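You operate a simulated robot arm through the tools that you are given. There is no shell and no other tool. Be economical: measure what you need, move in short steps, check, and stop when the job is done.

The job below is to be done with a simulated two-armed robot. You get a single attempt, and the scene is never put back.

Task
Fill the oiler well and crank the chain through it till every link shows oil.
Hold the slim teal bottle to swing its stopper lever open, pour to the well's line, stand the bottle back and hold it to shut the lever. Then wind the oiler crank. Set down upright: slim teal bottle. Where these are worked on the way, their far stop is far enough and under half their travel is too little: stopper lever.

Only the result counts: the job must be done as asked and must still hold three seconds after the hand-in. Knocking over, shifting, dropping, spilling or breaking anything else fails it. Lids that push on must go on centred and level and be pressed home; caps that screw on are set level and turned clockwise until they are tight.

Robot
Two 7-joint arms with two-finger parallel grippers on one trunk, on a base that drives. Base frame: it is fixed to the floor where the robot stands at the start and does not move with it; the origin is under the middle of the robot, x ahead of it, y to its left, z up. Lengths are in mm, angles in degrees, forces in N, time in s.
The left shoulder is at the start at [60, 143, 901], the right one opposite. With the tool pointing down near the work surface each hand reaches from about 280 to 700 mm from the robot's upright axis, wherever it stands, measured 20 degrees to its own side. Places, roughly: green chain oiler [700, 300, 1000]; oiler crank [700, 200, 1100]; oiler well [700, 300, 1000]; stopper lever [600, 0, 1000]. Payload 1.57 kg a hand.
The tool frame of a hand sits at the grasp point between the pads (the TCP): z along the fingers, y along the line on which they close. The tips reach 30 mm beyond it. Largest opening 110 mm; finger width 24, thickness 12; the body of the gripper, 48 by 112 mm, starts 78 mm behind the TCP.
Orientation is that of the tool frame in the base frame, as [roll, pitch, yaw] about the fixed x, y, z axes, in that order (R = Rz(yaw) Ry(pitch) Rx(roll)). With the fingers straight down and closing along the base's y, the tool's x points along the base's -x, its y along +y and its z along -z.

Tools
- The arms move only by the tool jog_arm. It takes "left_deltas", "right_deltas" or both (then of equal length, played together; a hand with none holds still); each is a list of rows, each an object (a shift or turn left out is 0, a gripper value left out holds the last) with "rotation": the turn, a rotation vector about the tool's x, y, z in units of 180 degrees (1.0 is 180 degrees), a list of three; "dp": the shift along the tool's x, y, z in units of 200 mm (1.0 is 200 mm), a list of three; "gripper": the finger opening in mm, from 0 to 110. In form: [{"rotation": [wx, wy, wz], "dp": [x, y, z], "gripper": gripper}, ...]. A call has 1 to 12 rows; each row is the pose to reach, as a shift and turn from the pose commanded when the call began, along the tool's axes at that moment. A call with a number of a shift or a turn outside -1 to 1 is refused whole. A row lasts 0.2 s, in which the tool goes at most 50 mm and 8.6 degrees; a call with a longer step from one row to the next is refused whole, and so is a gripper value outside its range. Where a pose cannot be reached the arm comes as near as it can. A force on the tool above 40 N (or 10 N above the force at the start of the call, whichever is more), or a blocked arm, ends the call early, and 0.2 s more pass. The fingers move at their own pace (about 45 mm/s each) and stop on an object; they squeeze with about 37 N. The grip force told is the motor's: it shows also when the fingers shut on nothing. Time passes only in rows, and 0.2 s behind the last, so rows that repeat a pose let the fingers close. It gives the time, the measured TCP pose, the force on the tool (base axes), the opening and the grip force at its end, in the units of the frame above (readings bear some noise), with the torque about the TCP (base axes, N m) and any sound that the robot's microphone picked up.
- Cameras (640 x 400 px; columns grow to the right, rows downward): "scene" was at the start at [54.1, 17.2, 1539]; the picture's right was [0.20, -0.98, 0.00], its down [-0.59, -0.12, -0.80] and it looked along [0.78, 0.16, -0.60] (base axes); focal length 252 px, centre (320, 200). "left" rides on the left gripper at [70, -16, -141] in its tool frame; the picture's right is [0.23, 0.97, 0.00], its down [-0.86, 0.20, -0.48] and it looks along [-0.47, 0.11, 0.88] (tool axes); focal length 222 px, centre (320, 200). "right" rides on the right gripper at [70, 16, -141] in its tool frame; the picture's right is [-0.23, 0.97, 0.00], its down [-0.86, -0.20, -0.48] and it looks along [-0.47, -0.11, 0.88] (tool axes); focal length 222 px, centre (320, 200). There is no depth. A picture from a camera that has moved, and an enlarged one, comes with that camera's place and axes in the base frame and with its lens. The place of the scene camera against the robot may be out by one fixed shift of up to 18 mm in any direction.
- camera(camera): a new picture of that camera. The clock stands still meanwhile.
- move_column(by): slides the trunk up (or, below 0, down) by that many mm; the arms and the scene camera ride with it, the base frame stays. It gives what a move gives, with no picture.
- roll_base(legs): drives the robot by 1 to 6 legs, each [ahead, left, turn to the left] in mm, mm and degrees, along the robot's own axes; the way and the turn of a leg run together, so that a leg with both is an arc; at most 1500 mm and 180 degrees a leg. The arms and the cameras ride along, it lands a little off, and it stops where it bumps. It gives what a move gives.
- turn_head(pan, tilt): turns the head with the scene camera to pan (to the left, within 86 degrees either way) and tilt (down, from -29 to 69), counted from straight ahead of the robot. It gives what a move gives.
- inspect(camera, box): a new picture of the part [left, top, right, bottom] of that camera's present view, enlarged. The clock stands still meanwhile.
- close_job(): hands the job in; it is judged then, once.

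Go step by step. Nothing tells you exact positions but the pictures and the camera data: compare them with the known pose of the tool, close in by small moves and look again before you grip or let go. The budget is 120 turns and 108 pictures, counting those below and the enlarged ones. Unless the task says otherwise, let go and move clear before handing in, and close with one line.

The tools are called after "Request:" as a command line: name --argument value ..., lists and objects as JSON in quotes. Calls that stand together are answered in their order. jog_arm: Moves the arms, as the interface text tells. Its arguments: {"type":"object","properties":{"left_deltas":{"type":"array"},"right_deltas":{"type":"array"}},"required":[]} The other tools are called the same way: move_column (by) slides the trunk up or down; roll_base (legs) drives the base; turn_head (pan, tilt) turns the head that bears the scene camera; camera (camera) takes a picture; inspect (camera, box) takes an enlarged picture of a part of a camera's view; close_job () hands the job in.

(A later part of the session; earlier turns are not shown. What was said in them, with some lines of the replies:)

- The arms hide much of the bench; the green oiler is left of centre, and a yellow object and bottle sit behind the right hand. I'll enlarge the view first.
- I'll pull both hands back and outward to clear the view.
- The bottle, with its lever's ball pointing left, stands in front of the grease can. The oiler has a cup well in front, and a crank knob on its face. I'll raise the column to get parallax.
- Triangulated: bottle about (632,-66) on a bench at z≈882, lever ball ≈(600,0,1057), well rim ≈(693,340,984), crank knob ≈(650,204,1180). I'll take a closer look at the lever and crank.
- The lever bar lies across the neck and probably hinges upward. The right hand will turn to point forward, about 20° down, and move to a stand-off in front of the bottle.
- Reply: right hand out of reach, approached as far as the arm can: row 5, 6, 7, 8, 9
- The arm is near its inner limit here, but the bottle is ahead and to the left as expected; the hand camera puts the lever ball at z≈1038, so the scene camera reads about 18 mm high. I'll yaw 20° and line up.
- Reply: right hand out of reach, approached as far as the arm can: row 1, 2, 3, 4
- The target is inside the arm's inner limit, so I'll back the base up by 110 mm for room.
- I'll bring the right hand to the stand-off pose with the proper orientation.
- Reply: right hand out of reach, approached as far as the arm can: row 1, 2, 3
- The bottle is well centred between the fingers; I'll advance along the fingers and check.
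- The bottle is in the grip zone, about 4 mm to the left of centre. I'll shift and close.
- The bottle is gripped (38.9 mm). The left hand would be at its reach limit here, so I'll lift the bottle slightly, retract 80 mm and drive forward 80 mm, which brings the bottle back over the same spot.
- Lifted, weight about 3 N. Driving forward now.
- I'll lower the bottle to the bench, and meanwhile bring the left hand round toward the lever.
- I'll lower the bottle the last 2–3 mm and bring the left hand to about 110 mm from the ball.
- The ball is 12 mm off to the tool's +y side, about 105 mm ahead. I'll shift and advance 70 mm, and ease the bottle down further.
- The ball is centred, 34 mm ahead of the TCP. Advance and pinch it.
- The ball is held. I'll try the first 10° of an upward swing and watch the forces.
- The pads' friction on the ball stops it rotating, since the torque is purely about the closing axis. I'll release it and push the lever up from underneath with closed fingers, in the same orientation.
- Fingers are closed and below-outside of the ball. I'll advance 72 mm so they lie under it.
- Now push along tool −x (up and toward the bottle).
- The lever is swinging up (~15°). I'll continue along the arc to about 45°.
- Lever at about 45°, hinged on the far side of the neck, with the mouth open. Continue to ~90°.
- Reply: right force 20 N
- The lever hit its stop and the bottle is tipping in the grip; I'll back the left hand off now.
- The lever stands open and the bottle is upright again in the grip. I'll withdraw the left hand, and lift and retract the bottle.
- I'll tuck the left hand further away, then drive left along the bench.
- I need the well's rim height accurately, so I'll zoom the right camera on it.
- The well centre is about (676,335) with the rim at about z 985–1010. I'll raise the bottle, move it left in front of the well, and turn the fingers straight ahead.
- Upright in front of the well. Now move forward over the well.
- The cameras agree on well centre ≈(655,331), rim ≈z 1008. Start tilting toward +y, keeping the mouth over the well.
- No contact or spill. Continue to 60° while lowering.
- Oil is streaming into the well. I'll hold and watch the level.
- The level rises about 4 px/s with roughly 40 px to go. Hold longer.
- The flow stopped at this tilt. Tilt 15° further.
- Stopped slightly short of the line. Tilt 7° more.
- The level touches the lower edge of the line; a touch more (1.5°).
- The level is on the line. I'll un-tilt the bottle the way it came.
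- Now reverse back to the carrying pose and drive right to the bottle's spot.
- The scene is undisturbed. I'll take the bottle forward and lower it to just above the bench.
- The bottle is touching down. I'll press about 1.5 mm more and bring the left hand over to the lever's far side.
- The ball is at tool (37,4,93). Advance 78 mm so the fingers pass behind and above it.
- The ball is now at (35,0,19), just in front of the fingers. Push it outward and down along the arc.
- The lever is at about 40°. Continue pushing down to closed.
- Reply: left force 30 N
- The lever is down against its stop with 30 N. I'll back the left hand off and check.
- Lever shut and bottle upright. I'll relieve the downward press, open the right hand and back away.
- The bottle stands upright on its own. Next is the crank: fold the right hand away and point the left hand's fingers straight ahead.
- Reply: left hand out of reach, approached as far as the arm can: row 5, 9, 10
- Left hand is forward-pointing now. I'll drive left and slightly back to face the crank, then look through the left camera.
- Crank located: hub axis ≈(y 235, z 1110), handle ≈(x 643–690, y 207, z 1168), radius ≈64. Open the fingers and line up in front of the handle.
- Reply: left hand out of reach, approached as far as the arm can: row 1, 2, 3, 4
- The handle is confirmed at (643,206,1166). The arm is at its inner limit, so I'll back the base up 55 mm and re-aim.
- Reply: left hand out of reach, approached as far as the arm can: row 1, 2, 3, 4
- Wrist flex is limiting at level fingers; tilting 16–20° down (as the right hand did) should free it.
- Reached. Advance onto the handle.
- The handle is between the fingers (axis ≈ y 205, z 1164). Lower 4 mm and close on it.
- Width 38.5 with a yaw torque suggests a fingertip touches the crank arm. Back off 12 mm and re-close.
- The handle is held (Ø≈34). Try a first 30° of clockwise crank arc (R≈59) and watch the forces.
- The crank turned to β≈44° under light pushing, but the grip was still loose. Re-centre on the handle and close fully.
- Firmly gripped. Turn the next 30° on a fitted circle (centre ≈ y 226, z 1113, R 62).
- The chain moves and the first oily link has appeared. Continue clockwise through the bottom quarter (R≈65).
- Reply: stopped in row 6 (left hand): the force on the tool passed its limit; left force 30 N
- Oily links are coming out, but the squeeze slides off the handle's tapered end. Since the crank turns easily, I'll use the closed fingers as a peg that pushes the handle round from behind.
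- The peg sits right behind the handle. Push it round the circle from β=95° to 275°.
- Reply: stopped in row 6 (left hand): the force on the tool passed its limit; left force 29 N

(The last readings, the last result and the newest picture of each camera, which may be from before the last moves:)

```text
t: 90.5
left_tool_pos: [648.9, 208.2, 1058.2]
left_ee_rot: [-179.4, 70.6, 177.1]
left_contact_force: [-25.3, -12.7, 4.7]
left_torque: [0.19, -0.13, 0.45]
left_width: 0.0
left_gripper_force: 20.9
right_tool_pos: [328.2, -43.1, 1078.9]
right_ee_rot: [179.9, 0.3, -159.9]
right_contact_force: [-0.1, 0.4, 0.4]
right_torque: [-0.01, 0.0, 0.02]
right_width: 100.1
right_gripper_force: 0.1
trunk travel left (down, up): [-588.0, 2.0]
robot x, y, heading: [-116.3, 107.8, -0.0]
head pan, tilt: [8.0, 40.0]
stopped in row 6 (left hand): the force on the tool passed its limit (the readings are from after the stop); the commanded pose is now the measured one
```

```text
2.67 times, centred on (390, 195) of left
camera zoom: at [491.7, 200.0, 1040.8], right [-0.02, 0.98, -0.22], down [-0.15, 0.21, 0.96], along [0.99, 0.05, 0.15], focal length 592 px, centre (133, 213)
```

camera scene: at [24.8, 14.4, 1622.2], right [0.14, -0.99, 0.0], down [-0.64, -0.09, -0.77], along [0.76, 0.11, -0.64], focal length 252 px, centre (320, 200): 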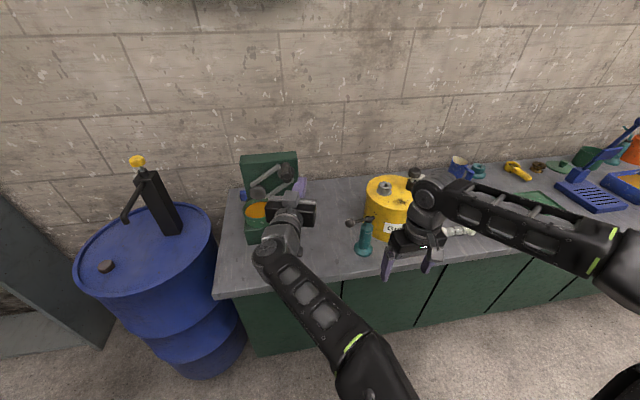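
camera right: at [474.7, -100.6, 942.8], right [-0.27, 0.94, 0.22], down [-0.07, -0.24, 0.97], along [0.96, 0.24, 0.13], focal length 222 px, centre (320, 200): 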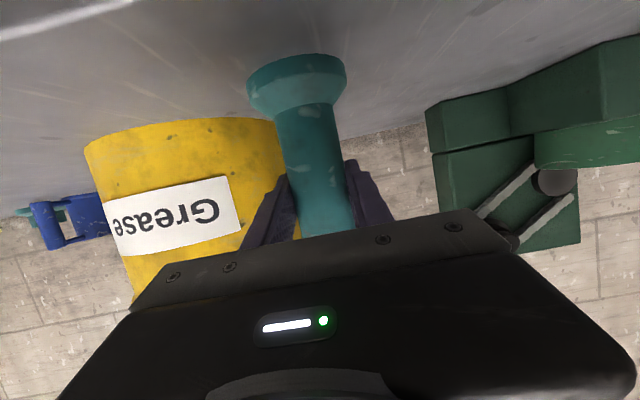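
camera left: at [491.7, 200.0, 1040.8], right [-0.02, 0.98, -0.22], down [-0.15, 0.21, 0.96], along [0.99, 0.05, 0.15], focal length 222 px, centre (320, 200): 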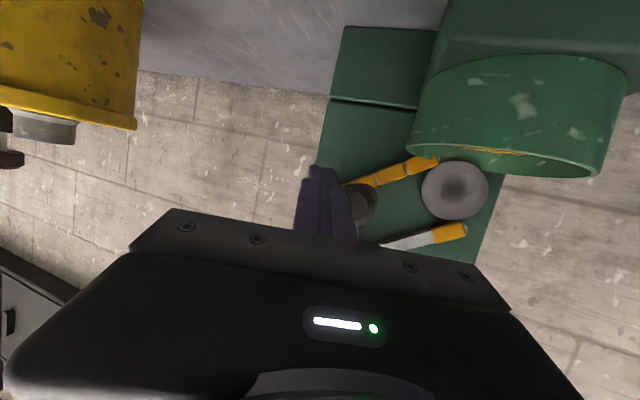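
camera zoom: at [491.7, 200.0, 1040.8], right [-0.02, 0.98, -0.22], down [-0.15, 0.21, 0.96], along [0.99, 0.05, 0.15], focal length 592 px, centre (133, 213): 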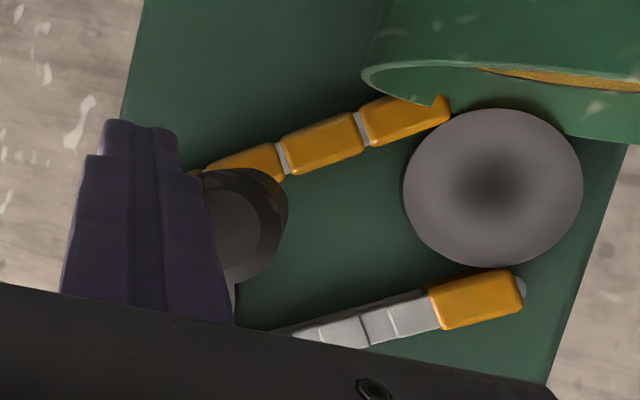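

The handle is just ahead of the peg. The crank radius looks nearer 57 (centre y 216, z 1110), and the tips were rubbing the crank arm. Retract 14 mm and continue round.

Request:
jog_arm --left_deltas '[{"dp": [0.024, 0, -0.066]}, {"dp": [0.0165, 0.064, -0.0687]}, {"dp": [0.0014, 0.1365, -0.0742]}, {"dp": [-0.031, 0.2025, -0.086]}, {"dp": [-0.0785, 0.2575, -0.1033]}, {"dp": [-0.137, 0.2975, -0.1247]}, {"dp": [-0.204, 0.3195, -0.149]}, {"dp": [-0.274, 0.323, -0.1744]}, {"dp": [-0.342, 0.307, -0.1992]}, {"dp": [-0.404, 0.2725, -0.2218]}, {"dp": [-0.456, 0.222, -0.2406]}, {"dp": [-0.493, 0.1595, -0.2541]}]'

Request:
camera --camera "left"

```text
t: 91.4
left_tool_pos: [636.9, 235.8, 1066.6]
left_ee_rot: [-179.0, 70.4, 176.6]
left_contact_force: [-24.9, -11.2, -1.1]
left_torque: [0.19, -0.31, 0.35]
left_width: 0.1
left_gripper_force: 20.9
right_tool_pos: [328.8, -42.7, 1078.2]
right_ee_rot: [179.9, 0.2, -160.0]
right_contact_force: [-0.5, 0.9, -0.2]
right_torque: [-0.02, -0.02, 0.02]
right_width: 100.1
right_gripper_force: 0.0
trunk travel left (down, up): [-588.0, 2.0]
robot x, y, heading: [-121.2, 106.8, -0.2]
head pan, tilt: [8.0, 40.0]
stopped in row 4 (left hand): the force on the tool passed its limit (the readings are from after the stop); the commanded pose is now the measured one
```

```text
15 pictures are left
camera left: at [479.5, 231.3, 1048.1], right [0.0, 0.98, -0.22], down [-0.15, 0.22, 0.96], along [0.99, 0.04, 0.14], focal length 222 px, centre (320, 200)
```

left: 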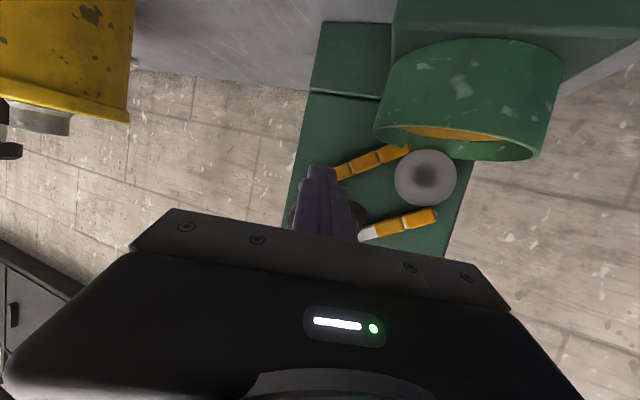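

Request:
inspect --camera "left" --box '[270, 130, 390, 260]'

Request:
inspect --camera "scene" --box '[250, 140, 350, 230]'

```text
3.08 times, centred on (330, 195) of left
camera zoom: at [479.5, 231.3, 1048.1], right [0.0, 0.98, -0.22], down [-0.15, 0.22, 0.96], along [0.99, 0.04, 0.14], focal length 684 px, centre (289, 215)
```

zoom: 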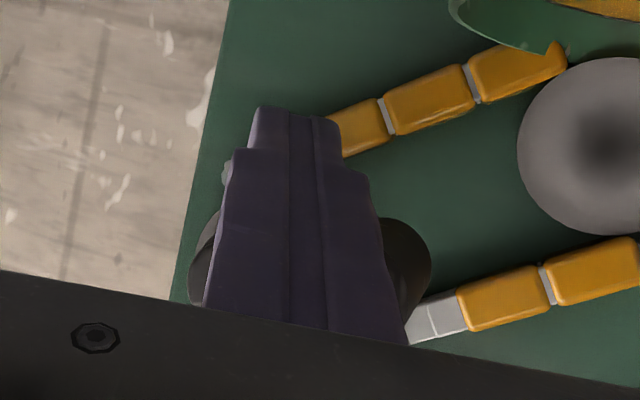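

```text
4.44 times, centred on (300, 185) of scene
camera zoom: at [-71.2, 120.2, 1622.4], right [0.14, -0.99, 0.0], down [-0.64, -0.09, -0.77], along [0.76, 0.1, -0.64], focal length 1118 px, centre (409, 267)
```

zoom: 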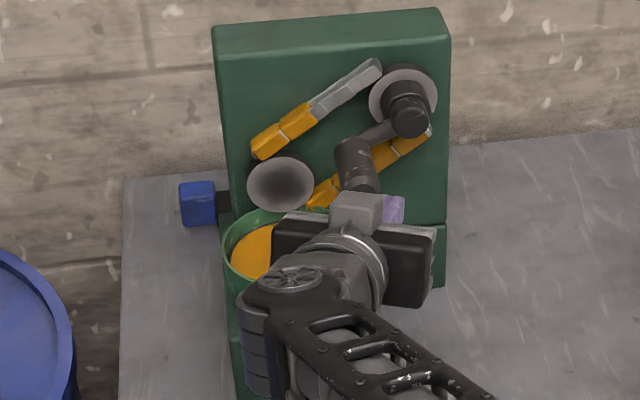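

The lower strand is all oily and two links of the upper one. The handle's end seems to catch the finger shoulder, so I'll pull back 9 mm further, straighten the yaw and continue over the top.

Request:
jog_arm --left_deltas '[{"rotation": [-0.0178, 0, -0.0065], "dp": [0.0154, 0, -0.0423]}, {"rotation": [-0.0178, 0, -0.0065], "dp": [-0.0067, 0.0645, -0.0503]}, {"rotation": [-0.0178, 0, -0.0065], "dp": [-0.0542, 0.1195, -0.0676]}, {"rotation": [-0.0178, 0, -0.0065], "dp": [-0.113, 0.1595, -0.089]}, {"rotation": [-0.0178, 0, -0.0065], "dp": [-0.1797, 0.1815, -0.1133]}, {"rotation": [-0.0178, 0, -0.0065], "dp": [-0.2497, 0.185, -0.1387]}, {"rotation": [-0.0178, 0, -0.0065], "dp": [-0.3178, 0.169, -0.1635]}, {"rotation": [-0.0178, 0, -0.0065], "dp": [-0.3799, 0.1345, -0.1861]}, {"rotation": [-0.0178, 0, -0.0065], "dp": [-0.4316, 0.084, -0.2049]}, {"rotation": [-0.0178, 0, -0.0065], "dp": [-0.4687, 0.0215, -0.2184]}, {"rotation": [-0.0178, 0, -0.0065], "dp": [-0.4899, -0.0495, -0.2261]}, {"rotation": [-0.0178, 0, -0.0065], "dp": [-0.4931, -0.124, -0.2273]}]'

Request:
inspect --camera "scene" --box '[250, 140, 350, 230]'

```text
t: 94.0
left_tool_pos: [629.4, 216.5, 1174.3]
left_ee_rot: [-179.0, 70.4, -179.5]
left_contact_force: [-0.3, 0.6, -0.3]
left_torque: [0.03, -0.02, -0.03]
left_width: 0.2
left_gripper_force: 21.4
right_tool_pos: [330.7, -43.7, 1078.7]
right_ee_rot: [179.9, -0.1, -159.9]
right_contact_force: [-0.4, 1.0, -0.3]
right_torque: [0.01, 0.05, -0.02]
right_width: 99.9
right_gripper_force: 0.1
trunk travel left (down, up): [-588.0, 2.0]
robot x, y, heading: [-116.8, 102.9, -0.4]
head pan, tilt: [8.0, 40.0]
```

```text
4.44 times, centred on (300, 185) of scene
camera zoom: at [-66.9, 120.2, 1622.3], right [0.14, -0.99, 0.0], down [-0.64, -0.09, -0.77], along [0.76, 0.1, -0.64], focal length 1118 px, centre (409, 267)
```

zoom: 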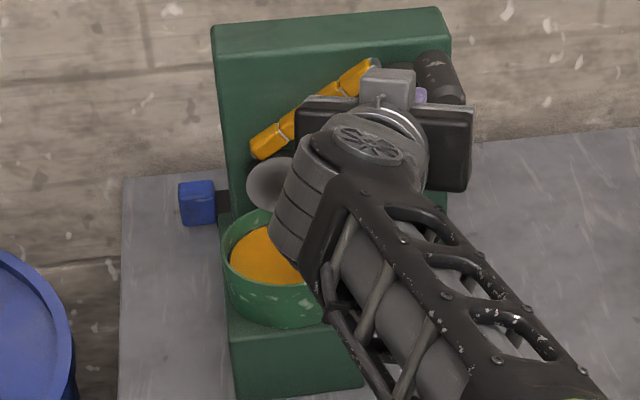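

It swept smoothly, and the upper strand is all yellow now. Check through the left camera.

Request:
inspect --camera "left" --box '[240, 20, 500, 230]'

```text
1.90 times, centred on (370, 125) of left
camera zoom: at [471.8, 200.8, 1156.5], right [-0.07, 0.97, -0.22], down [-0.16, 0.21, 0.96], along [0.98, 0.1, 0.14], focal length 423 px, centre (225, 343)
```

zoom: 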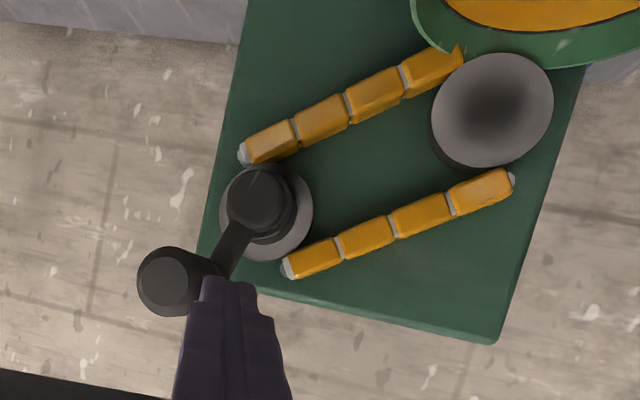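

All eight visible links show oil. I'll turn another 120° to bring any links hidden on the wheels into view.

Request:
jog_arm --left_deltas '[{"dp": [0.005, -0.0765, 0.002]}, {"dp": [0.031, -0.145, 0.011]}, {"dp": [0.074, -0.204, 0.027]}, {"dp": [0.129, -0.2495, 0.047]}, {"dp": [0.194, -0.278, 0.0705]}, {"dp": [0.263, -0.2875, 0.096]}, {"dp": [0.333, -0.278, 0.121]}, {"dp": [0.397, -0.2495, 0.1445]}]'

Request:
inspect --camera "left" --box '[260, 80, 520, 290]'

Request:
inspect --camera "scene" --box '[240, 140, 360, 250]'

```text
t: 95.8
left_tool_pos: [628.0, 167.8, 1088.7]
left_ee_rot: [-179.1, 70.4, -179.5]
left_contact_force: [-0.3, 0.9, 0.2]
left_torque: [-0.01, 0.0, 0.01]
left_width: 0.2
left_gripper_force: 21.3
right_tool_pos: [331.6, -43.0, 1077.5]
right_ee_rot: [179.8, 0.1, -160.0]
right_contact_force: [1.0, -0.4, 0.5]
right_torque: [0.01, 0.0, 0.0]
right_width: 100.2
right_gripper_force: 0.1
trunk travel left (down, up): [-588.0, 2.0]
robot x, y, heading: [-118.1, 107.8, -0.5]
head pan, tilt: [8.0, 40.0]
```

```text
1.90 times, centred on (390, 185) of left
camera zoom: at [472.1, 150.9, 1072.2], right [-0.07, 0.97, -0.22], down [-0.16, 0.21, 0.96], along [0.98, 0.1, 0.14], focal length 423 px, centre (187, 229)
```

zoom: 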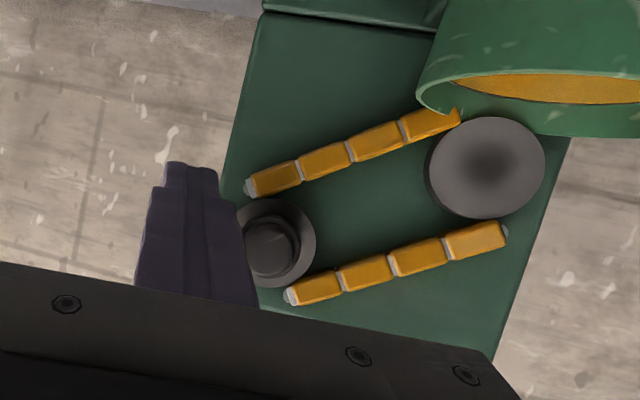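

```text
3.64 times, centred on (300, 195) of scene
camera zoom: at [-66.7, 120.6, 1622.3], right [0.14, -0.99, 0.0], down [-0.64, -0.09, -0.77], along [0.76, 0.1, -0.64], focal length 914 px, centre (393, 218)
```

zoom: 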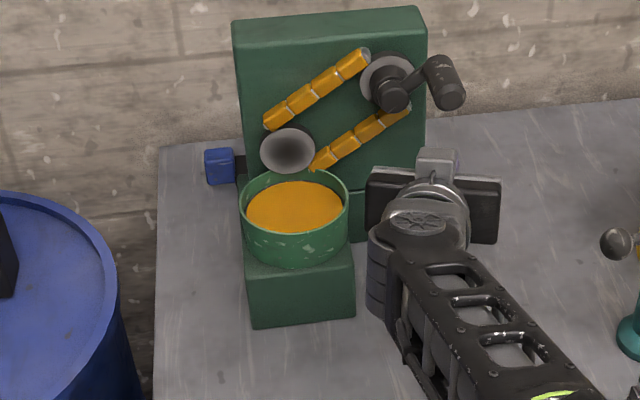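

Every visible link is oily, the well is filled and the crank is at rest. Withdraw the left hand and do a final check.

Request:
jog_arm --left_deltas '[{"dp": [0.003, 0, -0.12]}, {"dp": [0.006, 0, -0.24]}, {"dp": [0.01, 0, -0.36]}, {"dp": [0.013, 0, -0.475]}, {"dp": [0.013, 0, -0.475]}]'

Request:
camera --camera "scene"

Request:
inspect --camera "scene" --box '[340, 170, 460, 270]'

Request:
inspect --camera "scene" --box '[265, 140, 345, 220]'

```text
t: 97.0
left_tool_pos: [537.4, 168.7, 1119.2]
left_ee_rot: [-179.2, 70.4, -179.5]
left_contact_force: [0.0, 0.6, -0.3]
left_torque: [-0.04, -0.03, -0.03]
left_width: 0.0
left_gripper_force: 21.3
right_tool_pos: [331.1, -43.1, 1078.6]
right_ee_rot: [180.0, 0.1, -160.0]
right_contact_force: [0.8, 0.3, -0.5]
right_torque: [-0.04, 0.02, 0.0]
right_width: 99.9
right_gripper_force: 0.0
trunk travel left (down, up): [-588.0, 2.0]
robot x, y, heading: [-120.0, 106.1, -0.1]
head pan, tilt: [8.0, 40.0]
```

```text
8 pictures are left
camera scene: at [-66.5, 120.5, 1622.3], right [0.14, -0.99, 0.0], down [-0.64, -0.09, -0.77], along [0.76, 0.1, -0.64], focal length 252 px, centre (320, 200)
```

scene: 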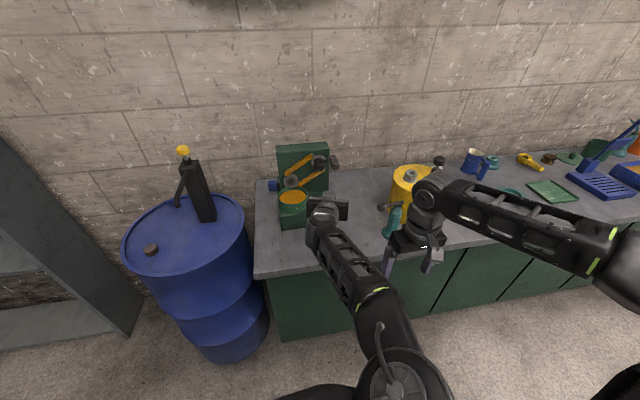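

```text
4.00 times, centred on (400, 220) of scene
camera zoom: at [-66.5, 120.5, 1622.3], right [0.14, -0.99, 0.0], down [-0.64, -0.09, -0.77], along [0.76, 0.1, -0.64], focal length 1006 px, centre (0, 120)
```

zoom: 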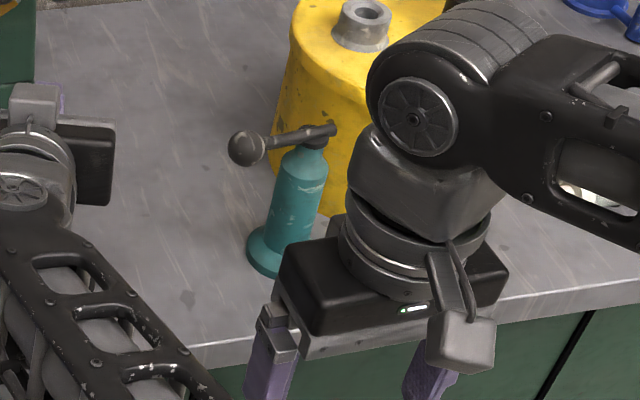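

```text
5.00 times, centred on (305, 180) of scene
camera zoom: at [-66.5, 120.5, 1622.3], right [0.14, -0.99, 0.0], down [-0.64, -0.09, -0.77], along [0.76, 0.1, -0.64], focal length 1257 px, centre (395, 300)
```

zoom: 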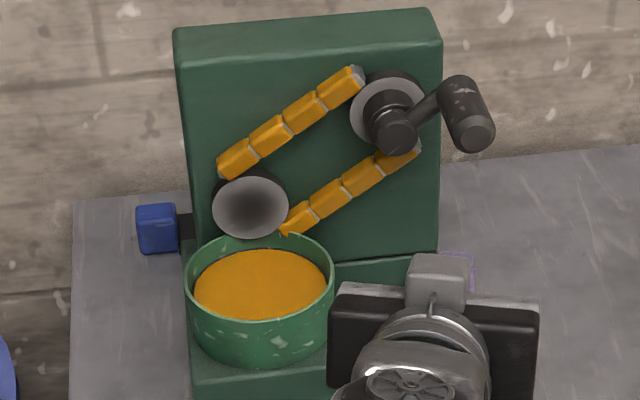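

All eight chain links show oil, the well is at its line, and the bottle stands upright with its lever shut. Both hands are clear, so I'm handing in.

Request:
close_job

```text
The job is handed in.
```

The job is handed in: the well was filled to its line, the crank wound until all eight visible chain links showed oil, and the bottle set back upright with its stopper lever shut. I saw no spills and nothing else knocked over or moved.
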